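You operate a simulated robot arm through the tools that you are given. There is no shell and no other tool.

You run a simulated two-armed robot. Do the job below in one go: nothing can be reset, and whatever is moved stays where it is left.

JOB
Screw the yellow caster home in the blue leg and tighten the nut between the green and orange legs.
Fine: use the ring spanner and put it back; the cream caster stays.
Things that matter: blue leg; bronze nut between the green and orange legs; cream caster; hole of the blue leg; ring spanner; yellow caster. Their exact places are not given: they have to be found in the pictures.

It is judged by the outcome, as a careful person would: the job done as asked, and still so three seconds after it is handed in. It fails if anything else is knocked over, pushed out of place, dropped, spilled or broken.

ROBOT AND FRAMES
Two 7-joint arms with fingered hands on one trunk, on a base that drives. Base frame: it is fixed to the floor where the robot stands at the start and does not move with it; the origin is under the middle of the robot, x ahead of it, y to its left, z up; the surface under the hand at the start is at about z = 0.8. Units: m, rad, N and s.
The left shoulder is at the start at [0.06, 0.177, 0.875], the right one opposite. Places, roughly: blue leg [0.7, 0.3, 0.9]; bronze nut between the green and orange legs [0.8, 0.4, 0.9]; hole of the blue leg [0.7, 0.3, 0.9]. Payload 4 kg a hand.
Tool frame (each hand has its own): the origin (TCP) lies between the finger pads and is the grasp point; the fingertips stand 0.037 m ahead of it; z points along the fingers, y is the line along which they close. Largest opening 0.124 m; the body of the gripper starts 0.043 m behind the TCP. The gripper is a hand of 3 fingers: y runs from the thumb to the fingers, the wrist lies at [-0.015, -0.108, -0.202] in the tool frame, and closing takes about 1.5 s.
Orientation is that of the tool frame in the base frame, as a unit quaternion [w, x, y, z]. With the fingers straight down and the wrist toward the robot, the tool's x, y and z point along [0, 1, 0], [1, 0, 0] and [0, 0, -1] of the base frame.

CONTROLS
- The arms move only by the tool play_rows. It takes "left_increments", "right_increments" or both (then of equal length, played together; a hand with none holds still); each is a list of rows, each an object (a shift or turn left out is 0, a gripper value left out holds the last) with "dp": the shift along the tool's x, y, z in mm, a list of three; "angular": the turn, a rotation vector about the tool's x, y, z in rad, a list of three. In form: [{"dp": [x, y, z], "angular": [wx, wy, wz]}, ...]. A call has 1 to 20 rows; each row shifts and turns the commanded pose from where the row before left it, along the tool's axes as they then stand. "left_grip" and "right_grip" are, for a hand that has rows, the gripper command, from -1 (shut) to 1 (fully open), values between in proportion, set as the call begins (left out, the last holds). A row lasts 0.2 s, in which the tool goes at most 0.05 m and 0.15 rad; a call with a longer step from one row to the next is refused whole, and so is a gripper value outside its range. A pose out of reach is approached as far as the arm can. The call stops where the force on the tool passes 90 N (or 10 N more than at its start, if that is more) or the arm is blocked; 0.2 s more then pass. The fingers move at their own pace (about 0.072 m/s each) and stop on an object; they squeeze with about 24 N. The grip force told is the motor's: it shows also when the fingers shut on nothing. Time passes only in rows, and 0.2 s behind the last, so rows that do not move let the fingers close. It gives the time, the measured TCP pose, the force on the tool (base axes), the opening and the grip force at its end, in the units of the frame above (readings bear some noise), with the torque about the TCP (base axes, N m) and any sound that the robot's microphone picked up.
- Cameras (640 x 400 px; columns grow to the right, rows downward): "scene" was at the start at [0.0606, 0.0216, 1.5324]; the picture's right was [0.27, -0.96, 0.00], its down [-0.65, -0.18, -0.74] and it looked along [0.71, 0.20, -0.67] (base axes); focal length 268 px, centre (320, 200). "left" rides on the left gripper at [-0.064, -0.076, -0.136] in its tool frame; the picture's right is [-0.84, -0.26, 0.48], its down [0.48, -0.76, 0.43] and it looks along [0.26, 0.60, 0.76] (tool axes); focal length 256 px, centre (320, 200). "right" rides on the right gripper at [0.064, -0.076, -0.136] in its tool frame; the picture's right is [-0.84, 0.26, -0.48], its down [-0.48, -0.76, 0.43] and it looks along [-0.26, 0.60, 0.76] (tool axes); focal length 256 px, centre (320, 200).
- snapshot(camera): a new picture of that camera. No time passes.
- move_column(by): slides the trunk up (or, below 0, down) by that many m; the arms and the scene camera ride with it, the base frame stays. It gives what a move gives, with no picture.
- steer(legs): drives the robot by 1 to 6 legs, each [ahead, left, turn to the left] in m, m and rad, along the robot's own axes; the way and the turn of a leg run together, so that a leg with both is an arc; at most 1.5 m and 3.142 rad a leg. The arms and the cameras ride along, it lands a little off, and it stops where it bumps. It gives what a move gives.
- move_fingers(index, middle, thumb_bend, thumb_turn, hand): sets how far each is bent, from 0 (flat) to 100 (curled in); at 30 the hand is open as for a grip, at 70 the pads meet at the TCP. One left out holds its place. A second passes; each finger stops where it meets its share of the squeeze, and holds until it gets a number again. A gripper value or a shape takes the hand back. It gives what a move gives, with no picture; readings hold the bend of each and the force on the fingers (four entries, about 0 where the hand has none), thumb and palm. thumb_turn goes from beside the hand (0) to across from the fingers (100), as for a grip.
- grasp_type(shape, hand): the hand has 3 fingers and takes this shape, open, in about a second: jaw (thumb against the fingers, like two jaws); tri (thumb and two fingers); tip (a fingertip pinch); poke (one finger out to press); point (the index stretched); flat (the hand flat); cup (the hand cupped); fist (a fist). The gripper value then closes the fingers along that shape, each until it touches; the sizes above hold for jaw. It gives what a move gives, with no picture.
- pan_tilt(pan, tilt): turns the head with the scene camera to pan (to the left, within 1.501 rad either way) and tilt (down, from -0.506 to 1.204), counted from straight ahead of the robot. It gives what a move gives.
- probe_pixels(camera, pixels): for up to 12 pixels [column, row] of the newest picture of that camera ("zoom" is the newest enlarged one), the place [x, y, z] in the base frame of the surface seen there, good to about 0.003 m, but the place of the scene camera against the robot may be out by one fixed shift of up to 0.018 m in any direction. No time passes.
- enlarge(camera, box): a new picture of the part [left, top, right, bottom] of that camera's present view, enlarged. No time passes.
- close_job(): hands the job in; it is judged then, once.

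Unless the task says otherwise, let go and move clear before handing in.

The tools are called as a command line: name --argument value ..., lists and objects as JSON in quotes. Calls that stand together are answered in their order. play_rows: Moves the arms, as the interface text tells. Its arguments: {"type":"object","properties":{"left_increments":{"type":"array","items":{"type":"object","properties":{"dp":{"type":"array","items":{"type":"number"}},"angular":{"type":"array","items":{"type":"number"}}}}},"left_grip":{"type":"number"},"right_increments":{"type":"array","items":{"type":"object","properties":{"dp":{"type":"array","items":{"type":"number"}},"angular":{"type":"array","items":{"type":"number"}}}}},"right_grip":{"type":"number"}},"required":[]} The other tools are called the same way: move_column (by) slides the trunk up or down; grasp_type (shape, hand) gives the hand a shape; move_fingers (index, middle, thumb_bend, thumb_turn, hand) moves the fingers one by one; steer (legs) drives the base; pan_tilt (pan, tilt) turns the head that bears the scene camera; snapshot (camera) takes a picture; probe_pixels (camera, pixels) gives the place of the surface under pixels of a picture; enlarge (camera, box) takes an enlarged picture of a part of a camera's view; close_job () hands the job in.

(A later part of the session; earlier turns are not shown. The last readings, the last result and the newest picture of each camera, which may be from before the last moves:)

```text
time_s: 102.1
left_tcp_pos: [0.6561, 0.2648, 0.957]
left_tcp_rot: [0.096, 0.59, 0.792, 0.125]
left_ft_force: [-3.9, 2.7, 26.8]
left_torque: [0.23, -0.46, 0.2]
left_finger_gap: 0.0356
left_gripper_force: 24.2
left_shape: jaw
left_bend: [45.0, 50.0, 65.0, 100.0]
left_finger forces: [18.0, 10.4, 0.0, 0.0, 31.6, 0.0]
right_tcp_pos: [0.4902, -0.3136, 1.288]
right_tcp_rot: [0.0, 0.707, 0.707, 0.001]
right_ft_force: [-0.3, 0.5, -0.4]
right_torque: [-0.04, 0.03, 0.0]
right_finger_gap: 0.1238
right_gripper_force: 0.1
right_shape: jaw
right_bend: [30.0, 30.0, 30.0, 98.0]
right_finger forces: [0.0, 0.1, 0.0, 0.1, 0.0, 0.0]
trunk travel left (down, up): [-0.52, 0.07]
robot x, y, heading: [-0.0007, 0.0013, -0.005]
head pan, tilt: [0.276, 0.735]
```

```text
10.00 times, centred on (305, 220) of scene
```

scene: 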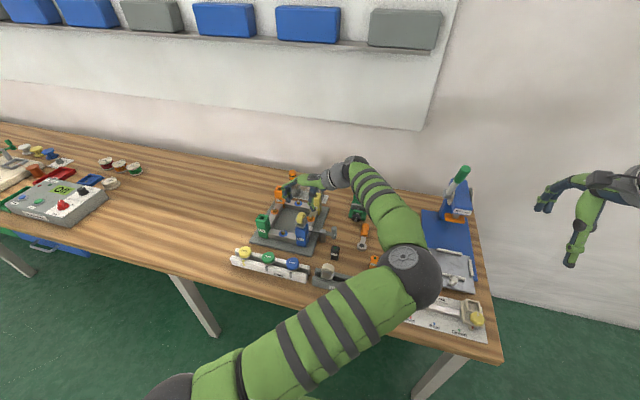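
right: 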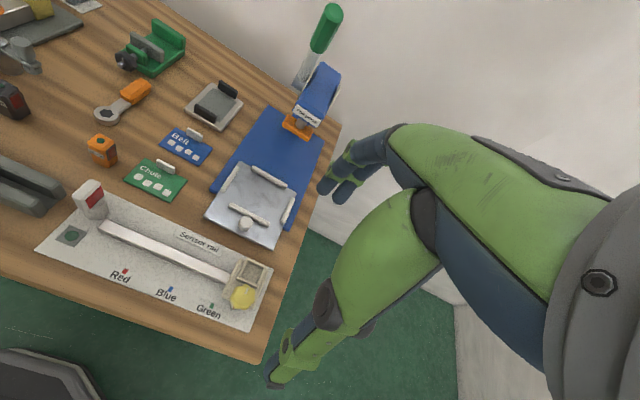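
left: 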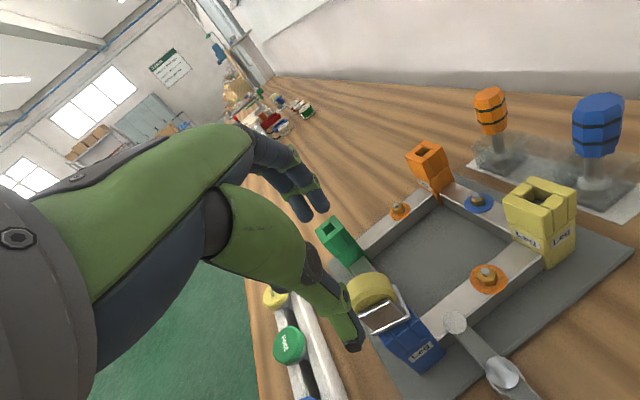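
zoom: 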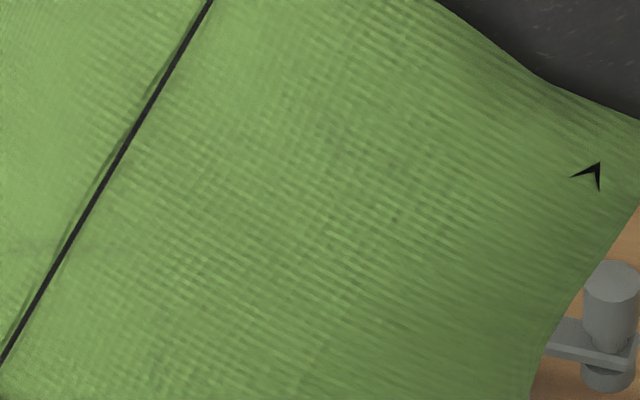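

Depth stays near 0.957 under 27 N. I'll turn further to see whether there's any more travel.

play_rows --left_increments '[{"dp": [2.35, 0.25, 0.1], "angular": [0, -0.044, 0.1329]}, {"dp": [2.35, 0.25, 0.1], "angular": [0, -0.044, 0.1329]}, {"dp": [2.35, 0.25, 0.1], "angular": [0, -0.044, 0.1329]}, {"dp": [2.35, 0.25, 0.1], "angular": [0, -0.044, 0.1329]}, {"dp": [2.35, 0.25, 0.1], "angular": [0, -0.044, 0.1329]}, {"dp": [2.35, 0.25, 0.1], "angular": [0, -0.044, 0.1329]}, {"dp": [2.35, 0.25, 0.1], "angular": [0, -0.044, 0.1329]}, {"dp": [0, 0, 0]}]'

enlarge --camera "scene" --box '[285, 200, 325, 240]'

play_rows --left_increments '[{"dp": [2.35, 0.25, 0.1], "angular": [0, -0.044, 0.1329]}, {"dp": [2.35, 0.25, 0.1], "angular": [0, -0.044, 0.1329]}, {"dp": [2.35, 0.25, 0.1], "angular": [0, -0.044, 0.1329]}, {"dp": [2.35, 0.25, 0.1], "angular": [0, -0.044, 0.1329]}, {"dp": [2.35, 0.25, 0.1], "angular": [0, -0.044, 0.1329]}, {"dp": [2.35, 0.25, 0.1], "angular": [0, -0.044, 0.1329]}, {"dp": [0, 0, 0]}]'

enlarge --camera "scene" --box '[285, 200, 325, 240]'

```text
time_s: 103.9
left_tcp_pos: [0.6607, 0.281, 0.9554]
left_tcp_rot: [0.147, 0.892, 0.423, 0.066]
left_ft_force: [-0.5, 16.6, 31.3]
left_torque: [-0.09, -0.42, 0.4]
left_finger_gap: 0.0357
left_gripper_force: 23.7
left_shape: jaw
left_bend: [45.0, 50.0, 65.0, 100.0]
left_finger forces: [16.2, 11.1, 0.0, 0.0, 36.4, 0.1]
right_tcp_pos: [0.4902, -0.3121, 1.2883]
right_tcp_rot: [0.001, 0.707, 0.707, 0.001]
right_ft_force: [0.0, -0.2, 0.0]
right_torque: [0.02, 0.01, -0.01]
right_finger_gap: 0.1239
right_gripper_force: 0.0
right_shape: jaw
right_bend: [30.0, 30.0, 30.0, 98.0]
right_finger forces: [0.1, 0.0, 0.1, 0.0, 0.1, 0.0]
trunk travel left (down, up): [-0.52, 0.07]
robot x, y, heading: [-0.0013, -0.0037, -0.002]
head pan, tilt: [0.276, 0.735]
```

```text
10.00 times, centred on (305, 220) of scene
```

zoom: 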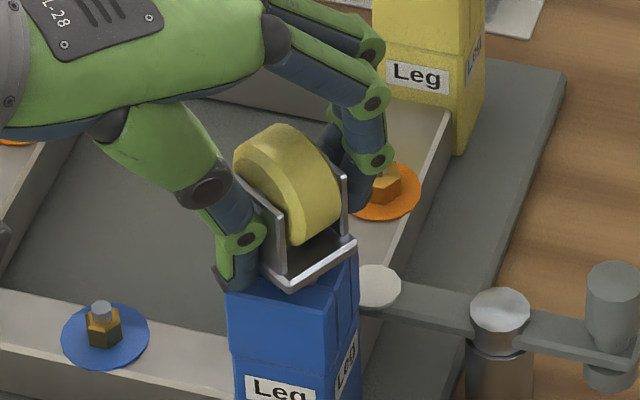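

```text
time_s: 105.5
left_tcp_pos: [0.6728, 0.2874, 0.9572]
left_tcp_rot: [0.162, 0.987, 0.021, 0.003]
left_ft_force: [12.9, 18.5, 32.4]
left_torque: [-0.18, -0.2, 0.42]
left_finger_gap: 0.036
left_gripper_force: 24.4
left_shape: jaw
left_bend: [46.0, 51.0, 65.0, 100.0]
left_finger forces: [15.7, 10.0, 0.0, 0.1, 41.7, 0.0]
right_tcp_pos: [0.4902, -0.3122, 1.2871]
right_tcp_rot: [0.0, 0.707, 0.707, 0.0]
right_ft_force: [0.2, 0.0, 0.4]
right_torque: [0.03, -0.01, 0.03]
right_finger_gap: 0.1236
right_gripper_force: 0.1
right_shape: jaw
right_bend: [30.0, 30.0, 30.0, 98.0]
right_finger forces: [0.1, 0.0, 0.1, 0.1, 0.1, 0.0]
trunk travel left (down, up): [-0.52, 0.07]
robot x, y, heading: [0.0024, -0.0024, -0.003]
head pan, tilt: [0.276, 0.735]
```

```text
10.00 times, centred on (305, 220) of scene
```

zoom: 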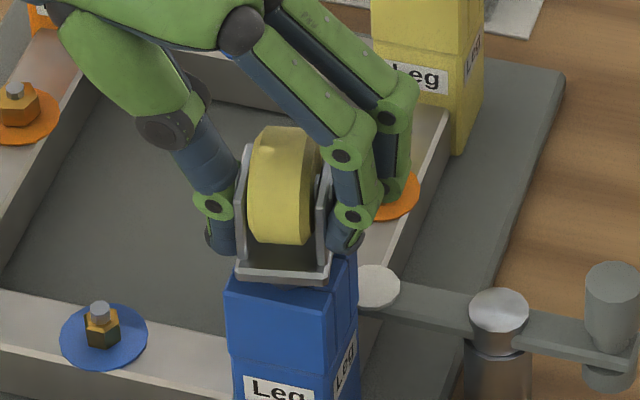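

I'll release here, rise, and compare with the earlier 16× picture for any sinking.

play_rows --left_increments '[{"dp": [2.35, -0.5, -1.0], "angular": [0, -0.044, 0.1329]}, {"dp": [2.35, -0.5, -1.0], "angular": [0, -0.044, 0.1329]}, {"dp": [0, 0, 0]}]'

play_rows --left_grip 0.35 --left_increments '[{"dp": [0, 0, 0]}, {"dp": [0, 0, 0]}, {"dp": [0, 0, 0]}, {"dp": [0, 0, 0]}, {"dp": [0, 8.8, -26.6]}, {"dp": [0, 8.8, -26.6]}, {"dp": [0, 8.8, -26.6]}, {"dp": [0, 0, 0]}]'

enlarge --camera "scene" --box '[293, 218, 313, 232]'

enlarge --camera "scene" --box '[290, 205, 320, 235]'

```text
time_s: 106.3
left_tcp_pos: [0.678, 0.2881, 0.9571]
left_tcp_rot: [0.162, 0.98, -0.117, -0.02]
left_ft_force: [17.7, 8.6, 24.2]
left_torque: [-0.25, -0.17, 0.43]
left_finger_gap: 0.0354
left_gripper_force: 23.9
left_shape: jaw
left_bend: [46.0, 51.0, 65.0, 100.0]
left_finger forces: [16.1, 10.2, 0.0, 0.0, 37.0, 0.0]
right_tcp_pos: [0.4913, -0.3128, 1.2871]
right_tcp_rot: [-0.001, 0.708, 0.706, 0.001]
right_ft_force: [0.2, 0.1, 0.6]
right_torque: [-0.01, -0.01, -0.01]
right_finger_gap: 0.1238
right_gripper_force: 0.1
right_shape: jaw
right_bend: [30.0, 30.0, 30.0, 98.0]
right_finger forces: [0.1, 0.0, 0.0, 0.0, 0.1, 0.0]
trunk travel left (down, up): [-0.52, 0.07]
robot x, y, heading: [0.0018, -0.0013, 0.002]
head pan, tilt: [0.276, 0.735]
```

```text
time_s: 108.1
left_tcp_pos: [0.6777, 0.2882, 1.0389]
left_tcp_rot: [0.161, 0.98, -0.116, -0.021]
left_ft_force: [1.0, 0.4, -0.9]
left_torque: [0.01, 0.01, -0.02]
left_finger_gap: 0.0834
left_gripper_force: 0.1
left_shape: jaw
left_bend: [36.0, 39.0, 51.0, 99.0]
left_finger forces: [0.0, 0.0, 0.0, 0.1, 0.0, 0.0]
right_tcp_pos: [0.4925, -0.3124, 1.2868]
right_tcp_rot: [-0.001, 0.707, 0.707, 0.001]
right_ft_force: [0.3, 0.4, 0.1]
right_torque: [-0.01, 0.0, -0.03]
right_finger_gap: 0.1238
right_gripper_force: 0.0
right_shape: jaw
right_bend: [30.0, 30.0, 30.0, 98.0]
right_finger forces: [0.0, 0.0, 0.1, 0.0, 0.0, 0.1]
trunk travel left (down, up): [-0.52, 0.07]
robot x, y, heading: [0.0018, 0.0012, -0.0]
head pan, tilt: [0.276, 0.735]
```

```text
16.00 times, centred on (303, 225) of scene
```

zoom: 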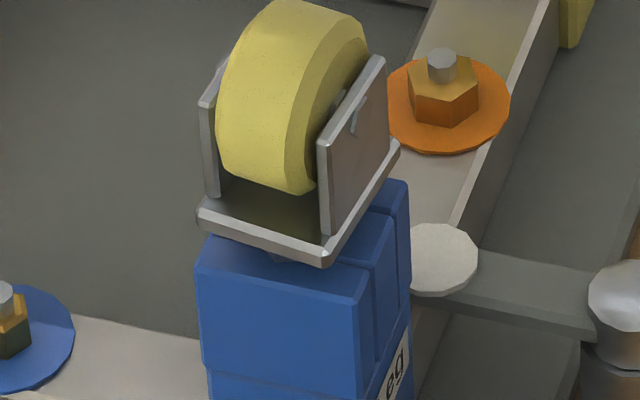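

```text
13.33 times, centred on (305, 220) of scene
```

zoom: 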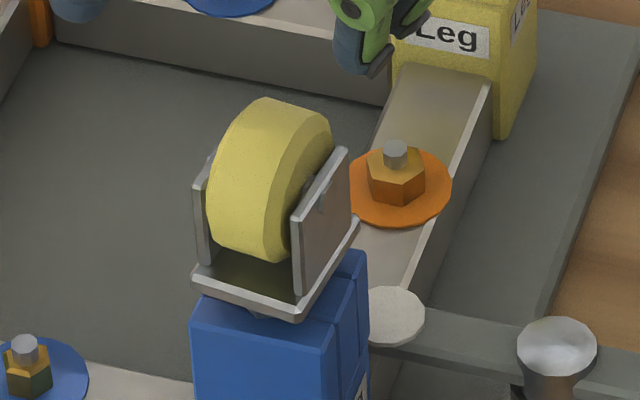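

No change at all over two further half turns, and it resisted pull earlier, so the yellow caster is home. Now the spanner: I'll raise the hand clear and get close views of the spanner.

play_rows --left_increments '[{"dp": [0, 12.6, -38]}, {"dp": [0, 12.6, -38]}, {"dp": [0, 0, 0]}]'

snapshot --camera "scene"

enlarge --camera "scene" --box '[340, 215, 380, 255]'

snapshot --camera "left"

```text
time_s: 108.9
left_tcp_pos: [0.6787, 0.2887, 1.1199]
left_tcp_rot: [0.161, 0.98, -0.115, -0.021]
left_ft_force: [-0.2, 0.3, -0.6]
left_torque: [0.0, 0.02, 0.0]
left_finger_gap: 0.0833
left_gripper_force: 0.0
left_shape: jaw
left_bend: [36.0, 39.0, 51.0, 99.0]
left_finger forces: [0.0, 0.1, 0.0, 0.0, 0.0, 0.0]
right_tcp_pos: [0.4919, -0.3127, 1.2872]
right_tcp_rot: [-0.001, 0.707, 0.707, 0.0]
right_ft_force: [-0.1, 0.4, -0.7]
right_torque: [0.02, 0.0, -0.02]
right_finger_gap: 0.124
right_gripper_force: 0.0
right_shape: jaw
right_bend: [30.0, 30.0, 30.0, 98.0]
right_finger forces: [0.0, 0.0, 0.0, 0.0, 0.0, 0.1]
trunk travel left (down, up): [-0.52, 0.07]
robot x, y, heading: [-0.005, 0.0028, 0.001]
head pan, tilt: [0.276, 0.735]
```

```text
taken
```

scene: 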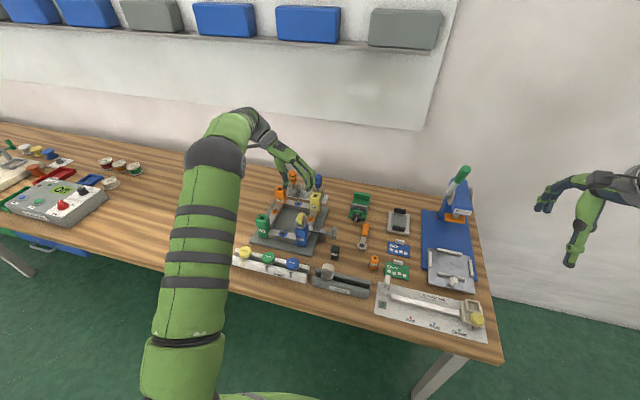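

```text
10.00 times, centred on (360, 235) of scene
```

zoom: 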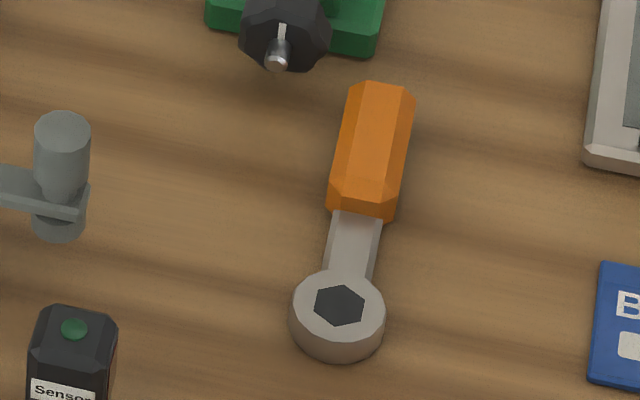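

```text
taken
```

left: 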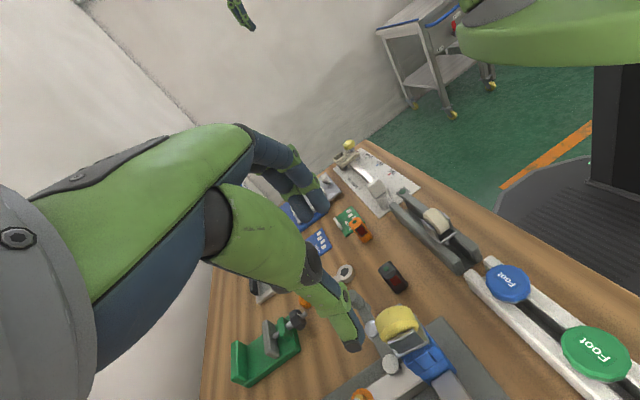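

Now I'll probe the spanner: ring rim, hex corners, shaft and handle edges.

probe_pixels --camera "zoom" --pixels '[[340, 305], [314, 305], [363, 307], [290, 310], [384, 310], [338, 345], [345, 270], [355, 240], [375, 90], [370, 150], [335, 190], [410, 150]]'

probe_pixels --camera "zoom" --pixels '[[350, 86], [412, 98], [330, 205], [392, 215], [360, 200], [300, 320], [318, 287], [337, 360], [335, 240], [378, 245], [385, 130], [300, 280]]'

enlarge --camera "scene" --box '[352, 234, 372, 252]'

```text
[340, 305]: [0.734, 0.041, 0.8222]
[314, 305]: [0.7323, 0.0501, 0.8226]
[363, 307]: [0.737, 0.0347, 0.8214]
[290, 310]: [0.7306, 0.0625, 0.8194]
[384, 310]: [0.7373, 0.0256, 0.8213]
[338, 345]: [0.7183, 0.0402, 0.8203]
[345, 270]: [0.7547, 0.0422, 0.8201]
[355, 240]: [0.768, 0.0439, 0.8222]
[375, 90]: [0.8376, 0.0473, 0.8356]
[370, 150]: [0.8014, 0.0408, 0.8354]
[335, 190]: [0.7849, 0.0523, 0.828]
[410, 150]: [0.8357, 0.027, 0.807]
```

```text
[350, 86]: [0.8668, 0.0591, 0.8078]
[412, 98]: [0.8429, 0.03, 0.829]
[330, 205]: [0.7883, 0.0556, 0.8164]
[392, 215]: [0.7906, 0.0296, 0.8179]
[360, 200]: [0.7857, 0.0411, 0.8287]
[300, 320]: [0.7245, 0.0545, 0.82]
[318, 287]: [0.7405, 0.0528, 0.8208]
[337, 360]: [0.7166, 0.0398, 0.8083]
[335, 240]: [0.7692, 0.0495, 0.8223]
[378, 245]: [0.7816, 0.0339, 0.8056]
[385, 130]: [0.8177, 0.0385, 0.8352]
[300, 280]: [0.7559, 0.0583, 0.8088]
```

```text
16.00 times, centred on (362, 243) of scene
```

zoom: 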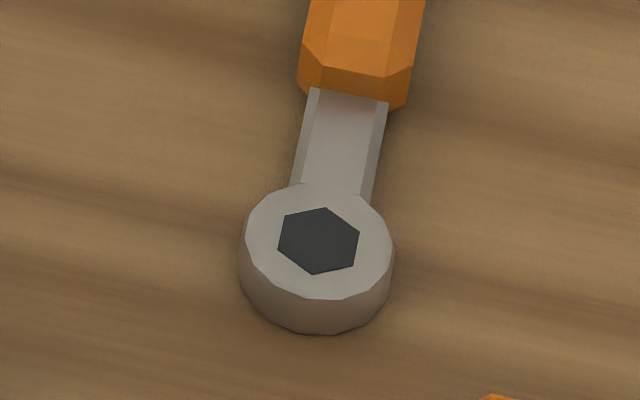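

The spanner lies along x: ring centre (corrected) near (0.7285,0.043), handle centre near (0.808,0.043), handle top at 0.8285. I'll check how close the vise knob is to where the thumb will go.

enlarge --camera "scene" --box '[340, 215, 380, 255]'

probe_pixels --camera "zoom" --pixels '[[278, 65], [285, 25], [245, 45], [328, 40], [300, 65], [370, 45], [62, 130], [85, 210], [375, 110], [365, 180], [90, 320], [240, 5]]'

```text
10.00 times, centred on (360, 235) of scene
```

zoom: 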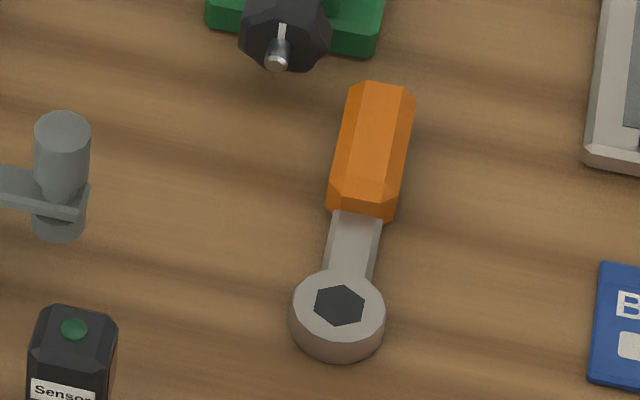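

```text
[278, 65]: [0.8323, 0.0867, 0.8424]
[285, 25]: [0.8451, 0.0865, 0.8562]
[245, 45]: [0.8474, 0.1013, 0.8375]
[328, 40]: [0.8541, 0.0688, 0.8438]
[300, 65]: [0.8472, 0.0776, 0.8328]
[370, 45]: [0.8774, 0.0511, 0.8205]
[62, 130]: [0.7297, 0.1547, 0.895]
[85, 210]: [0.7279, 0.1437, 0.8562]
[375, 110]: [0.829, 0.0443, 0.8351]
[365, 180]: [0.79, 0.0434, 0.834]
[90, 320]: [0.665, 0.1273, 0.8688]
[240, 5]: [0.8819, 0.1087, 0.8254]
```

The knob tip is at about (0.826,0.087), so I'll grip slightly nearer the ring at x=0.800. First I'll set yaw to +π/2 and tilt to 0.25, narrow the gap, and move above the handle.

play_rows --left_grip 0.0 --left_increments '[{"angular": [0, 0.0378, -0.1139]}, {"angular": [0, 0.0378, -0.1139]}, {"angular": [0.07, 0, 0]}, {"dp": [20.2, 37.8, 9.65]}, {"dp": [20.2, 37.8, 9.65]}, {"dp": [20.2, 37.8, 9.65]}, {"dp": [20.2, 37.8, 9.65]}, {"dp": [20.2, 37.8, 9.65]}, {"dp": [20.2, 37.8, 9.65]}, {"dp": [0, 0, 0]}, {"dp": [0, 0, 0]}]'

snapshot --camera "scene"

```text
time_s: 111.3
left_tcp_pos: [0.8015, 0.0529, 1.1204]
left_tcp_rot: [0.128, 0.992, 0.002, -0.003]
left_ft_force: [0.7, -0.4, -0.3]
left_torque: [0.0, 0.01, 0.0]
left_finger_gap: 0.0622
left_gripper_force: 0.0
left_shape: jaw
left_bend: [42.0, 46.0, 56.0, 100.0]
left_finger forces: [0.0, 0.0, 0.0, 0.0, 0.1, 0.0]
right_tcp_pos: [0.4928, -0.3132, 1.2871]
right_tcp_rot: [-0.001, 0.706, 0.708, 0.001]
right_ft_force: [0.7, 1.2, -0.6]
right_torque: [0.0, 0.01, -0.01]
right_finger_gap: 0.1236
right_gripper_force: 0.1
right_shape: jaw
right_bend: [30.0, 30.0, 30.0, 98.0]
right_finger forces: [0.0, 0.0, 0.1, 0.0, 0.1, 0.1]
trunk travel left (down, up): [-0.52, 0.07]
robot x, y, heading: [0.0024, 0.0031, -0.004]
head pan, tilt: [0.276, 0.735]
```

```text
taken
```

scene: 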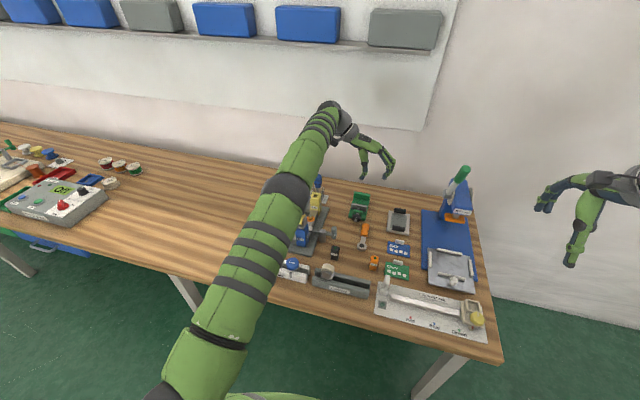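

The pose was reached. I'll lower to z≈0.895 and look.

play_rows --left_increments '[{"dp": [0, -9.9, 38.8]}, {"dp": [0, -9.9, 38.8]}, {"dp": [0, -9.9, 38.8]}, {"dp": [0, -9.9, 38.8]}, {"dp": [0, -9.9, 38.8]}, {"dp": [0, -6.2, 24.2]}, {"dp": [0, 0, 0]}]'

enlarge --camera "scene" --box '[340, 205, 390, 255]'

snapshot --camera "left"

enlarge --camera "left" --box '[270, 170, 430, 350]'

```text
time_s: 112.9
left_tcp_pos: [0.7987, 0.0536, 0.8934]
left_tcp_rot: [0.127, 0.992, 0.003, -0.001]
left_ft_force: [-0.3, 0.3, 1.3]
left_torque: [0.0, 0.01, 0.01]
left_finger_gap: 0.0622
left_gripper_force: 0.0
left_shape: jaw
left_bend: [42.0, 46.0, 56.0, 100.0]
left_finger forces: [0.0, 0.0, 0.0, 0.0, 0.1, 0.0]
right_tcp_pos: [0.4908, -0.3134, 1.2869]
right_tcp_rot: [-0.001, 0.707, 0.707, 0.0]
right_ft_force: [0.9, 0.4, -0.6]
right_torque: [0.03, 0.01, 0.01]
right_finger_gap: 0.1239
right_gripper_force: 0.1
right_shape: jaw
right_bend: [30.0, 30.0, 30.0, 98.0]
right_finger forces: [0.0, 0.0, 0.0, 0.0, 0.0, 0.0]
trunk travel left (down, up): [-0.52, 0.07]
robot x, y, heading: [0.0019, 0.001, -0.003]
head pan, tilt: [0.276, 0.735]
```

```text
8.00 times, centred on (365, 230) of scene
```

zoom: 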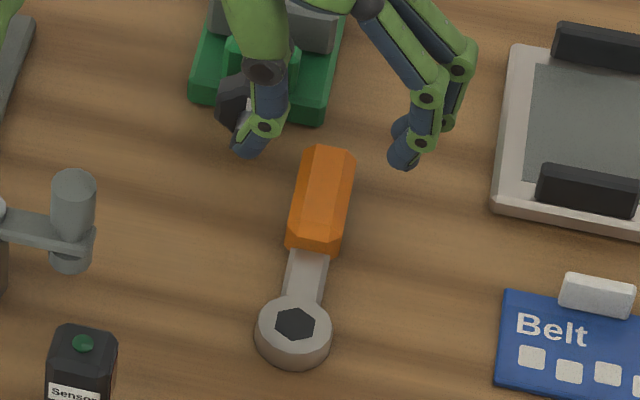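

```text
taken
```

left: 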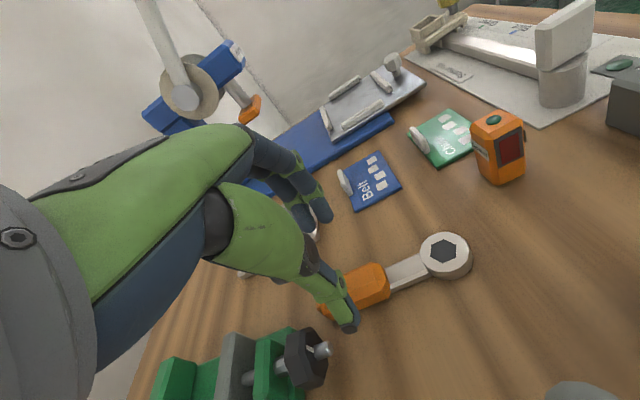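

```text
2.22 times, centred on (350, 260) of left
```

zoom: 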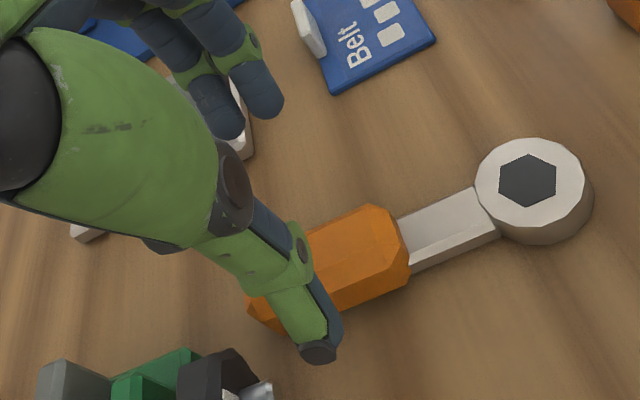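

A good close view. I'll probe the spanner accurately with this camera.

probe_pixels --camera "zoom" --pixels '[[528, 180], [498, 187], [557, 173], [500, 158], [530, 153], [530, 208], [480, 190], [585, 175], [535, 140], [530, 235], [460, 225], [380, 230]]'

probe_pixels --camera "zoom" --pixels '[[370, 205], [408, 240], [408, 270], [330, 240], [260, 300], [340, 300], [365, 240], [440, 210], [480, 200], [500, 230], [360, 260], [270, 385]]'

enlarge --camera "left" --box '[415, 225, 480, 285]'

```text
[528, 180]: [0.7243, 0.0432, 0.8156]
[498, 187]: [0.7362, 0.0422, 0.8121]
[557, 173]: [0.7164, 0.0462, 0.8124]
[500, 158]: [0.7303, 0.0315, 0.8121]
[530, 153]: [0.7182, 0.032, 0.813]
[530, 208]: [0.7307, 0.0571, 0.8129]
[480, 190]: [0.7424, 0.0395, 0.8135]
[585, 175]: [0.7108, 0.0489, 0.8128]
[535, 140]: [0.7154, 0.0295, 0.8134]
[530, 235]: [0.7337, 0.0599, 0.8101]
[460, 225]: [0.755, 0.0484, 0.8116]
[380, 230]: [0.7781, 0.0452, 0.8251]
```

```text
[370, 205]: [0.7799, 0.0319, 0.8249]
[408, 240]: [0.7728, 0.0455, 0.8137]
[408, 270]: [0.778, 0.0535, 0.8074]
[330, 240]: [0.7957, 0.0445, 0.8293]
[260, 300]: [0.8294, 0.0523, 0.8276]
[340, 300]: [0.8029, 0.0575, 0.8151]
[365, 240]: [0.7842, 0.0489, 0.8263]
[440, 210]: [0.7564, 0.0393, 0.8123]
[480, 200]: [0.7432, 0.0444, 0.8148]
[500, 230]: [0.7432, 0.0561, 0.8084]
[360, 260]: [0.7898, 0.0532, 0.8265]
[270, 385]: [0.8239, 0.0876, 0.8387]
```

```text
6.67 times, centred on (448, 255) of left
```

zoom: 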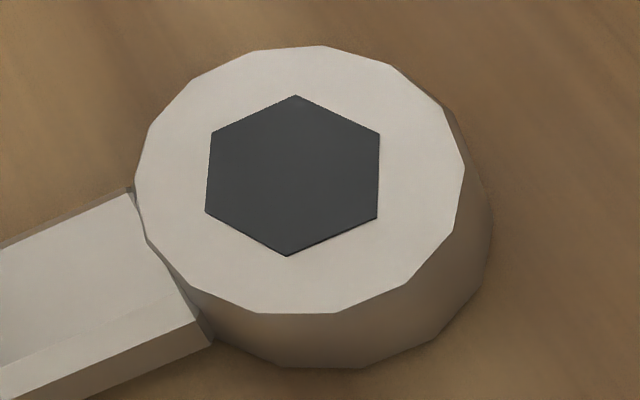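

The ring centre is at (0.7255,0.0445,0.8135), the handle's y centre is ≈0.0445, and a hex corner points along the handle. I'll lower onto the handle at z≈0.842.

play_rows --left_increments '[{"dp": [0, -2.3, -0.6]}, {"dp": [0, -3.7, 14.5]}, {"dp": [0, -3.7, 14.5]}, {"dp": [0, -2.5, 9.7]}, {"dp": [0, -1.5, 5.8]}, {"dp": [0, -1.2, 4.8]}, {"dp": [0, 0, 0]}]'

enlarge --camera "left" --box '[270, 170, 430, 350]'

enlarge --camera "scene" --box '[340, 205, 390, 255]'

```text
time_s: 114.5
left_tcp_pos: [0.7987, 0.0559, 0.8454]
left_tcp_rot: [0.128, 0.992, 0.003, 0.0]
left_ft_force: [-0.5, 0.5, 5.5]
left_torque: [0.23, -0.01, -0.01]
left_finger_gap: 0.0619
left_gripper_force: 0.0
left_shape: jaw
left_bend: [42.0, 46.0, 56.0, 100.0]
left_finger forces: [0.0, 0.1, 0.0, 0.0, 6.9, 0.0]
right_tcp_pos: [0.4901, -0.3129, 1.2861]
right_tcp_rot: [-0.001, 0.708, 0.707, 0.001]
right_ft_force: [0.0, 0.3, 0.0]
right_torque: [0.02, 0.0, -0.02]
right_finger_gap: 0.1236
right_gripper_force: 0.1
right_shape: jaw
right_bend: [30.0, 30.0, 30.0, 98.0]
right_finger forces: [0.0, 0.0, 0.0, 0.1, 0.0, 0.0]
trunk travel left (down, up): [-0.52, 0.07]
robot x, y, heading: [-0.0003, -0.0024, -0.002]
head pan, tilt: [0.276, 0.735]
```

```text
2.22 times, centred on (350, 260) of left
```

zoom: 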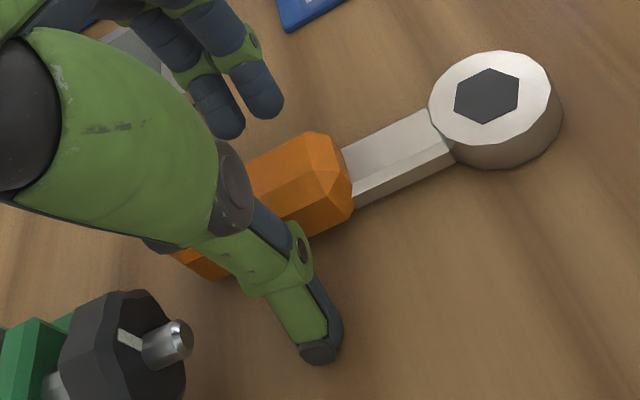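

```text
8.00 times, centred on (365, 230) of scene
```

zoom: 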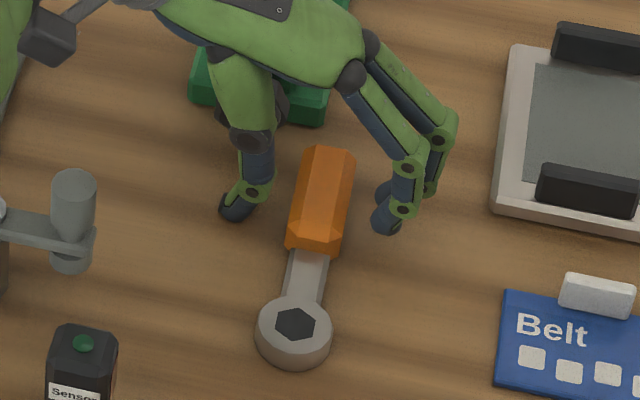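

The thumb tip touched the table with 7 N. I'll raise 4 mm and lessen the tilt to 0.15 so both sides sit at similar heights, then close.

play_rows --left_increments '[{"dp": [0, 1.2, -4.8]}, {"dp": [0, 1.5, 0.3], "angular": [0.1, 0, 0]}, {"dp": [0, 0, 1]}, {"dp": [0, 0, 0]}]'

enlarge --camera "scene" --box '[340, 205, 390, 255]'

play_rows --left_grip -1 --left_increments '[{"dp": [0, 0, 0]}, {"dp": [0, 0, 0]}, {"dp": [0, 0, 0]}, {"dp": [0, 0, 0]}, {"dp": [0, 0, 0]}, {"dp": [0, 0, 0]}, {"dp": [0, 0, 0]}, {"dp": [0, 0, 0]}]'

enlarge --camera "scene" --box '[340, 205, 390, 255]'

enlarge --camera "left" --box '[270, 170, 430, 350]'

```text
time_s: 115.5
left_tcp_pos: [0.7987, 0.0553, 0.8476]
left_tcp_rot: [0.077, 0.997, 0.002, -0.003]
left_ft_force: [-0.4, -0.4, 0.4]
left_torque: [-0.01, -0.01, -0.02]
left_finger_gap: 0.0621
left_gripper_force: 0.0
left_shape: jaw
left_bend: [42.0, 46.0, 56.0, 100.0]
left_finger forces: [0.1, 0.1, 0.1, 0.1, 0.1, 0.1]
right_tcp_pos: [0.4913, -0.3125, 1.2862]
right_tcp_rot: [0.0, 0.707, 0.707, 0.0]
right_ft_force: [0.3, -0.2, -0.3]
right_torque: [-0.01, -0.01, 0.05]
right_finger_gap: 0.124
right_gripper_force: 0.0
right_shape: jaw
right_bend: [30.0, 30.0, 30.0, 98.0]
right_finger forces: [0.0, 0.0, 0.0, 0.1, 0.1, 0.0]
trunk travel left (down, up): [-0.52, 0.07]
robot x, y, heading: [-0.0003, 0.0001, 0.003]
head pan, tilt: [0.276, 0.735]
```

```text
8.00 times, centred on (365, 230) of scene
```

zoom: 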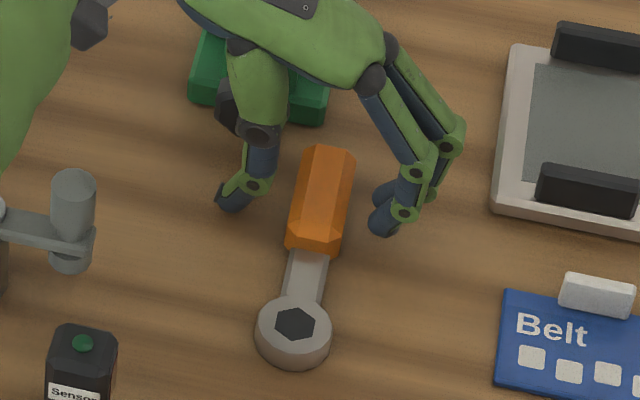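

```text
time_s: 117.3
left_tcp_pos: [0.7998, 0.0547, 0.8501]
left_tcp_rot: [0.077, 0.997, 0.003, -0.002]
left_ft_force: [1.1, 0.1, 5.6]
left_torque: [-0.09, -0.04, 0.03]
left_finger_gap: 0.0269
left_gripper_force: 24.2
left_shape: jaw
left_bend: [55.0, 58.0, 64.0, 100.0]
left_finger forces: [16.5, 9.5, 0.1, 0.0, 26.9, 0.1]
right_tcp_pos: [0.4911, -0.3122, 1.2882]
right_tcp_rot: [0.0, 0.707, 0.707, 0.001]
right_ft_force: [-0.6, -0.2, -0.3]
right_torque: [0.0, 0.0, 0.01]
right_finger_gap: 0.1238
right_gripper_force: 0.0
right_shape: jaw
right_bend: [30.0, 30.0, 30.0, 98.0]
right_finger forces: [0.1, 0.1, 0.1, 0.1, 0.0, 0.0]
trunk travel left (down, up): [-0.52, 0.07]
robot x, y, heading: [-0.0021, 0.0019, -0.003]
head pan, tilt: [0.276, 0.735]
```

```text
8.00 times, centred on (365, 230) of scene
```

zoom: 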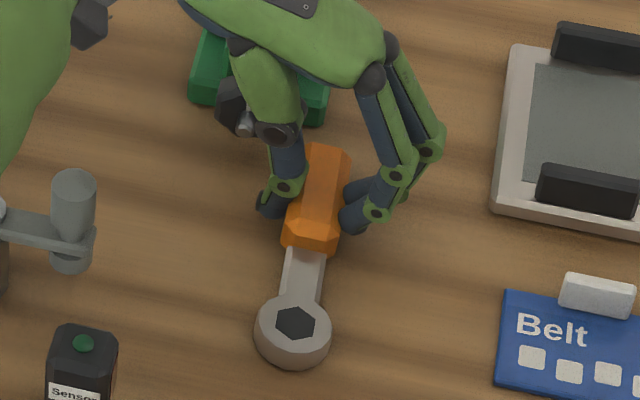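

```text
2.22 times, centred on (350, 260) of left
```

zoom: 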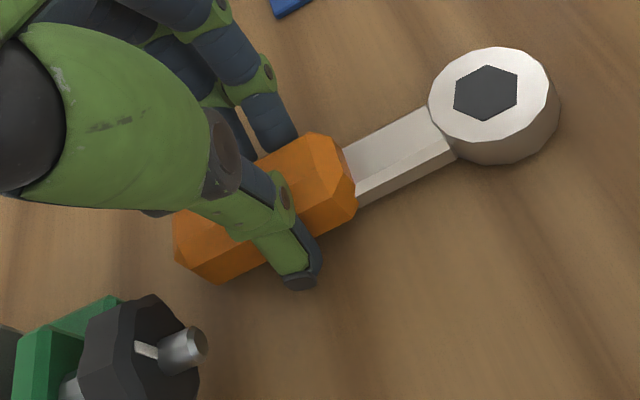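

Gripped at a 0.027 gap with 24 N. I'll lift and check how level the spanner hangs.

play_rows --left_increments '[{"dp": [0, 1.5, -9.9]}, {"dp": [0, 3, -19.8]}, {"dp": [0, 6, -39.5]}, {"dp": [0, 6, -39.5]}, {"dp": [0, 6, -39.5]}, {"dp": [0, 0, 0]}, {"dp": [0, 0, 0]}]'

snapshot --camera "left"

enlarge --camera "left" --box '[270, 170, 430, 350]'

enlarge --camera "scene" --box '[330, 165, 400, 215]'

```text
time_s: 118.9
left_tcp_pos: [0.7994, 0.0563, 0.9994]
left_tcp_rot: [0.077, 0.997, 0.002, -0.002]
left_ft_force: [-0.4, -1.0, -1.5]
left_torque: [0.03, 0.03, 0.0]
left_finger_gap: 0.0261
left_gripper_force: 24.2
left_shape: jaw
left_bend: [55.0, 58.0, 65.0, 100.0]
left_finger forces: [16.3, 9.4, 0.1, 0.0, 26.0, 0.1]
right_tcp_pos: [0.4923, -0.3118, 1.2877]
right_tcp_rot: [0.0, 0.707, 0.707, 0.001]
right_ft_force: [0.0, -0.2, -0.3]
right_torque: [0.03, 0.0, -0.02]
right_finger_gap: 0.1237
right_gripper_force: 0.0
right_shape: jaw
right_bend: [30.0, 30.0, 30.0, 98.0]
right_finger forces: [0.1, 0.1, 0.0, 0.1, 0.1, 0.0]
trunk travel left (down, up): [-0.52, 0.07]
robot x, y, heading: [0.0017, -0.0009, 0.001]
head pan, tilt: [0.276, 0.735]
```

```text
taken
```

left: 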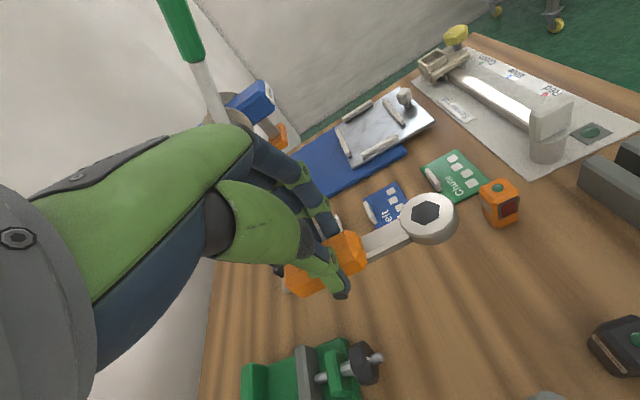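

```text
2.22 times, centred on (350, 260) of left
```

zoom: 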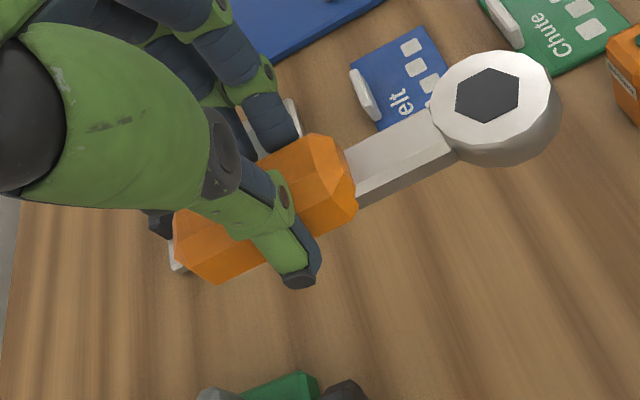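

```text
8.00 times, centred on (365, 190) of scene
```

zoom: 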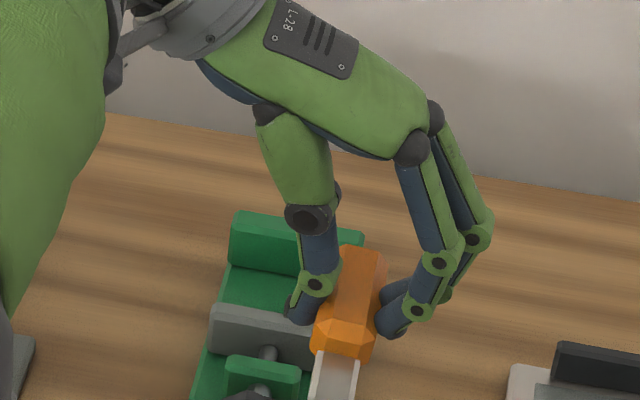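

It's held firmly with hardly any change in the hand's view. I'll probe the ring and handle for tilt and the ring-to-TCP offset.

enlarge --camera "left" --box '[360, 180, 470, 270]'

probe_pixels --camera "zoom" --pixels '[[345, 150], [420, 190], [395, 110], [400, 260], [470, 175], [480, 230], [430, 115], [365, 220], [440, 270], [380, 150], [465, 140], [350, 190]]'

probe_pixels --camera "zoom" --pixels '[[395, 172], [460, 200], [360, 170], [410, 120], [450, 120], [475, 200], [455, 255], [415, 265], [375, 240], [300, 240], [250, 255], [200, 260]]'

```text
4.44 times, centred on (415, 225) of left
```

zoom: 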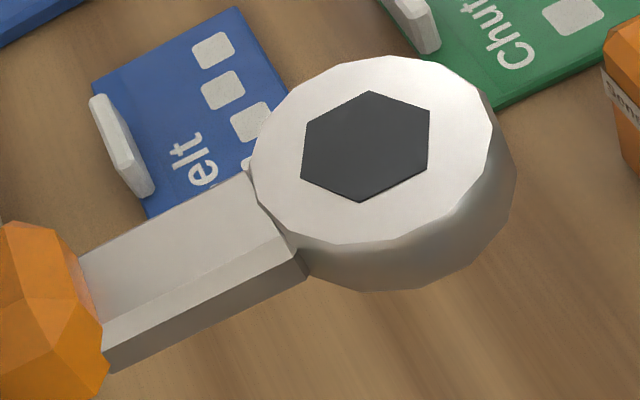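

```text
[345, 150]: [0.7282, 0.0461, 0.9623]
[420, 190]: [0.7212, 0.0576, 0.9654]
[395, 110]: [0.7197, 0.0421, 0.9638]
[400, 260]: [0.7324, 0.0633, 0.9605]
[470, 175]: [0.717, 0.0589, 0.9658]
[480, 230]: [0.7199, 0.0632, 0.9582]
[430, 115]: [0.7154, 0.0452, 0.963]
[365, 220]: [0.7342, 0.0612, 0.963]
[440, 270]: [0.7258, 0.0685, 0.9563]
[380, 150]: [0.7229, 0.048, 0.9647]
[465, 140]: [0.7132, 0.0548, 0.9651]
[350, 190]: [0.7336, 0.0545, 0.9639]
```

```text
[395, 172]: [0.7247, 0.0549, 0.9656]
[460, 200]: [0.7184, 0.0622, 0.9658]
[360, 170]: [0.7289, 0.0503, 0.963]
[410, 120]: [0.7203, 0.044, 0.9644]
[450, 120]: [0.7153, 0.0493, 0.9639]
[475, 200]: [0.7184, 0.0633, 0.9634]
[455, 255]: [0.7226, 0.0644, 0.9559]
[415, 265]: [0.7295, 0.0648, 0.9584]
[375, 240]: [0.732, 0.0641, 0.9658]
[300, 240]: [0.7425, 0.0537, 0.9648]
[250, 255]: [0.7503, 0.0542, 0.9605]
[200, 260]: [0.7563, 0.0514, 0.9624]
```

The ring hangs level, with its centre about 75 mm along −tool x and 8.5 mm along the jaw from the TCP. I'll raise it and carry it left over to the nut side.

play_rows --left_increments '[{"dp": [0, 6, -39.5]}, {"dp": [0, 6, -39.5]}, {"dp": [-6, -39.6, -6]}, {"dp": [-6, -39.6, -6]}, {"dp": [-6, -39.6, -6]}, {"dp": [-6, -39.6, -6]}, {"dp": [-6, -39.6, -6]}, {"dp": [-6, -39.6, -6]}, {"dp": [-6, -39.6, -6]}, {"dp": [-6, -39.6, -6]}, {"dp": [-6, -39.6, -6]}, {"dp": [-6, -39.6, -6]}, {"dp": [0, 0, 0]}]'

snapshot --camera "scene"

```text
time_s: 121.7
left_tcp_pos: [0.7219, 0.4515, 1.078]
left_tcp_rot: [0.078, 0.997, 0.003, -0.002]
left_ft_force: [0.8, 0.3, -1.3]
left_torque: [-0.01, -0.02, -0.02]
left_finger_gap: 0.0262
left_gripper_force: 23.8
left_shape: jaw
left_bend: [55.0, 58.0, 65.0, 100.0]
left_finger forces: [16.6, 9.6, 0.0, 0.0, 26.0, 0.0]
left hand out of reach, approached as far as the arm can: row 11, 12
right_tcp_pos: [0.4921, -0.3128, 1.2867]
right_tcp_rot: [-0.001, 0.708, 0.706, 0.001]
right_ft_force: [0.2, 0.0, 0.6]
right_torque: [0.0, -0.02, -0.03]
right_finger_gap: 0.1236
right_gripper_force: 0.2
right_shape: jaw
right_bend: [30.0, 30.0, 30.0, 98.0]
right_finger forces: [0.0, 0.0, 0.0, 0.1, 0.1, 0.0]
trunk travel left (down, up): [-0.52, 0.07]
robot x, y, heading: [0.0004, -0.0026, 0.001]
head pan, tilt: [0.276, 0.735]
```

```text
taken
```

scene: 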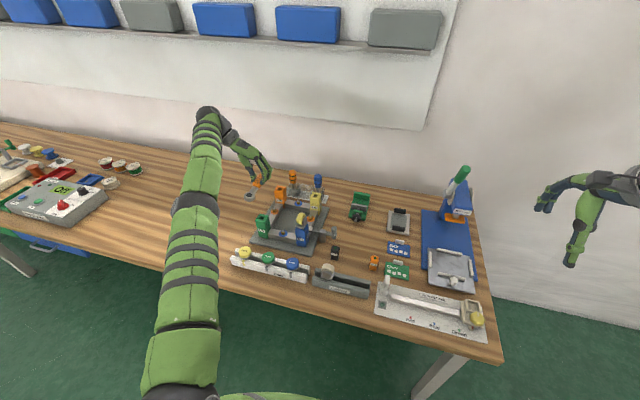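

Now I'll rotate counter-clockwise toward the starting angle and look at the nut from the scene camera.

play_rows --left_increments '[{"angular": [0, 0.0209, -0.1384]}, {"angular": [0, 0.0209, -0.1384]}, {"angular": [0, 0.0209, -0.1384]}, {"angular": [0, 0.0209, -0.1384]}, {"angular": [0, 0.0209, -0.1384]}, {"angular": [0, 0.0209, -0.1384]}, {"angular": [0, 0.0209, -0.1384]}, {"angular": [0, 0.0209, -0.1384]}, {"angular": [0, 0.0209, -0.1384]}, {"angular": [0, 0.0209, -0.1384]}, {"angular": [0, 0.0209, -0.1384]}, {"dp": [0, 0, 0]}]'

snapshot --camera "scene"

enlarge --camera "scene" --box '[255, 195, 295, 230]'

```text
time_s: 124.3
left_tcp_pos: [0.8808, 0.5376, 1.1066]
left_tcp_rot: [0.054, 0.715, 0.696, 0.048]
left_ft_force: [0.3, 0.3, -0.8]
left_torque: [0.02, 0.05, 0.02]
left_finger_gap: 0.026
left_gripper_force: 24.2
left_shape: jaw
left_bend: [55.0, 58.0, 65.0, 100.0]
left_finger forces: [16.5, 9.6, 0.0, 0.0, 26.0, 0.0]
left hand out of reach, approached as far as the arm can: row 1, 2, 3, 4, 5, 6, 7, 8, 9, 10, 11
right_tcp_pos: [0.4916, -0.3126, 1.2872]
right_tcp_rot: [-0.001, 0.708, 0.706, 0.0]
right_ft_force: [0.1, -0.5, -0.8]
right_torque: [-0.04, -0.02, -0.02]
right_finger_gap: 0.1234
right_gripper_force: 0.1
right_shape: jaw
right_bend: [30.0, 30.0, 30.0, 98.0]
right_finger forces: [0.0, 0.0, 0.0, 0.0, 0.0, 0.0]
trunk travel left (down, up): [-0.52, 0.07]
robot x, y, heading: [-0.0023, 0.0012, -0.002]
head pan, tilt: [0.276, 0.735]
```

```text
taken
```

scene: 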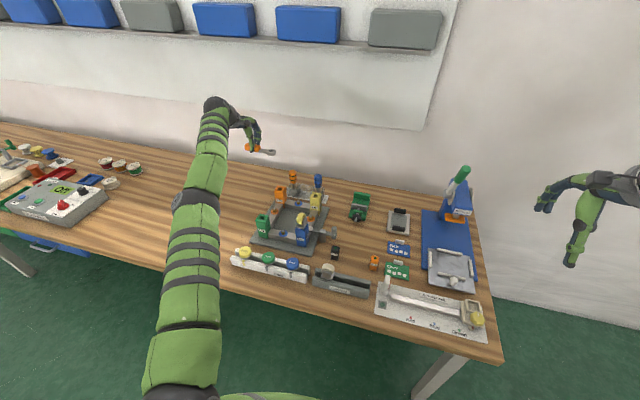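

```text
11.43 times, centred on (275, 212) of scene
```

zoom: 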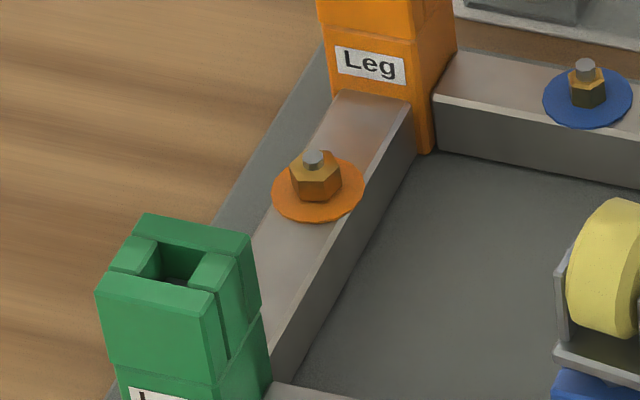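

The arm stretched outward to (0.881,0.538) but kept the yaw. I'll probe the nut now, since the view is clear.

probe_pixels --camera "zoom" --pixels '[[313, 160], [296, 172], [338, 172], [316, 182], [315, 195], [290, 175], [342, 185], [285, 205], [350, 205], [320, 215], [318, 150], [330, 160]]'

probe_pixels --camera "zoom" --pixels '[[145, 220], [245, 240], [98, 290], [212, 295], [200, 255], [170, 235], [272, 190], [362, 190], [318, 222], [320, 158], [300, 165], [400, 110]]'

enlarge --camera "scene" --box '[265, 203, 285, 217]'

```text
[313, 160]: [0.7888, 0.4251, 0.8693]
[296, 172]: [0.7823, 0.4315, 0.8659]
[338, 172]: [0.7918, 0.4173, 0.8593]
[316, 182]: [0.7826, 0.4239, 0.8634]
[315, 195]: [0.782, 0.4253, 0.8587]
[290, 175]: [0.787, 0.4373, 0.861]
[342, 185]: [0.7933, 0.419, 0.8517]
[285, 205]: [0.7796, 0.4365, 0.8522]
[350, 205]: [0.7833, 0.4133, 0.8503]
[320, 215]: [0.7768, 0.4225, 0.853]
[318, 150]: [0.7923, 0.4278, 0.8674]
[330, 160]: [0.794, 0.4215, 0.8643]
```

```text
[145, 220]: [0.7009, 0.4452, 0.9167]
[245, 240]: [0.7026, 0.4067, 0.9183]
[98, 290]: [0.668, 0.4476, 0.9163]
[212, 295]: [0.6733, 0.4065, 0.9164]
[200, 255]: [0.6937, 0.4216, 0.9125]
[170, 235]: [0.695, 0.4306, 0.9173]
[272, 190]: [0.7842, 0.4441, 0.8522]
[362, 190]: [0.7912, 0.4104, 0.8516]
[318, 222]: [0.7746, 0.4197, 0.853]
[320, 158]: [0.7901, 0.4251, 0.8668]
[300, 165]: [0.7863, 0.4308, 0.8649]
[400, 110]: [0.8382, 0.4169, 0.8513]
```

```text
16.00 times, centred on (275, 210) of scene
```

zoom: 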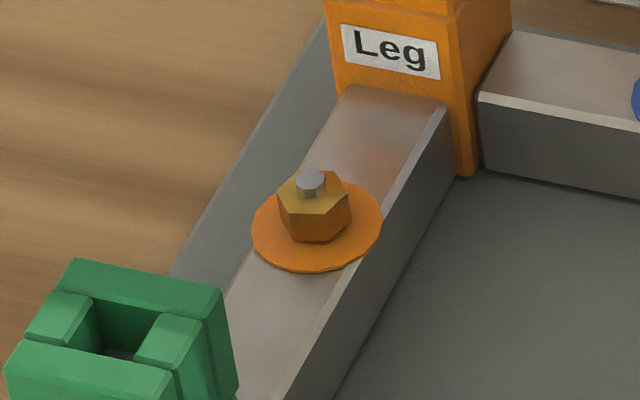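

The nut axis is at about (0.780,0.4265), nut top ≈0.858, with hex corners near 48° and 108°. I'll bring the hand back in and set the handle at ~106° (yaw −0.28), hovering high.

play_rows --left_increments '[{"dp": [-11.2, -31.8, -4.5]}, {"dp": [-11.2, -31.8, -4.5]}, {"dp": [-11.2, -31.8, -4.5]}, {"dp": [-11.2, -31.8, -4.5]}, {"dp": [0, 0, 0]}, {"angular": [0, 0.0143, -0.101]}, {"angular": [0, 0.0143, -0.101]}, {"angular": [0, 0.0143, -0.101]}, {"dp": [0, 0, 0]}, {"dp": [0, 0, 0]}]'

snapshot --camera "scene"

snapshot --camera "left"

```text
time_s: 126.5
left_tcp_pos: [0.8794, 0.5632, 1.1461]
left_tcp_rot: [0.046, 0.6, 0.797, 0.055]
left_ft_force: [0.4, 0.5, -1.8]
left_torque: [0.0, 0.04, -0.01]
left_finger_gap: 0.0261
left_gripper_force: 24.3
left_shape: jaw
left_bend: [55.0, 58.0, 65.0, 100.0]
left_finger forces: [16.5, 9.7, 0.0, 0.1, 26.0, 0.0]
left hand out of reach, approached as far as the arm can: row 1, 2, 3, 4, 6, 7, 8
right_tcp_pos: [0.4913, -0.3118, 1.2871]
right_tcp_rot: [-0.001, 0.707, 0.707, 0.0]
right_ft_force: [0.2, -0.5, 0.8]
right_torque: [-0.01, -0.02, 0.02]
right_finger_gap: 0.1238
right_gripper_force: 0.0
right_shape: jaw
right_bend: [30.0, 30.0, 30.0, 98.0]
right_finger forces: [0.0, 0.0, 0.0, 0.1, 0.0, 0.0]
trunk travel left (down, up): [-0.52, 0.07]
robot x, y, heading: [-0.0047, -0.0017, 0.001]
head pan, tilt: [0.276, 0.735]
```

```text
taken
```

scene: 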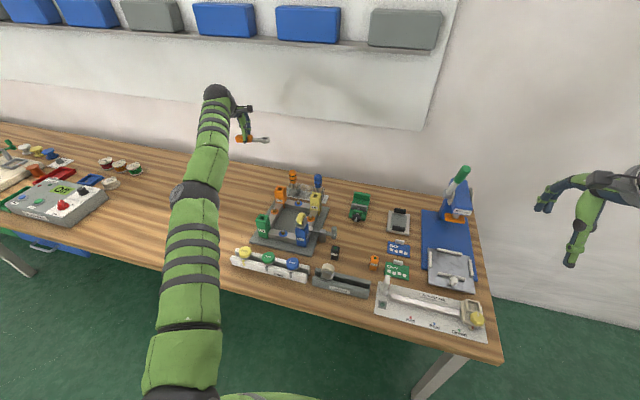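

```text
taken
```

left: 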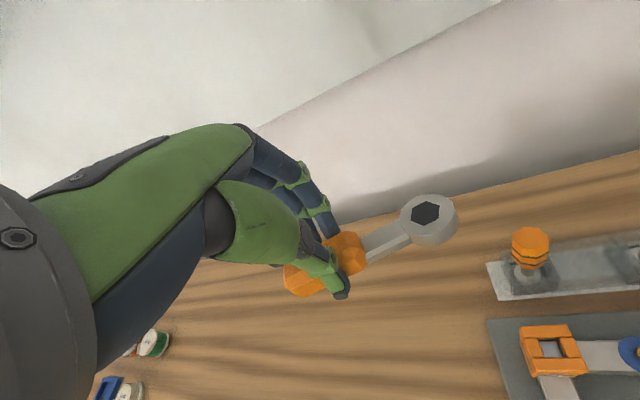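

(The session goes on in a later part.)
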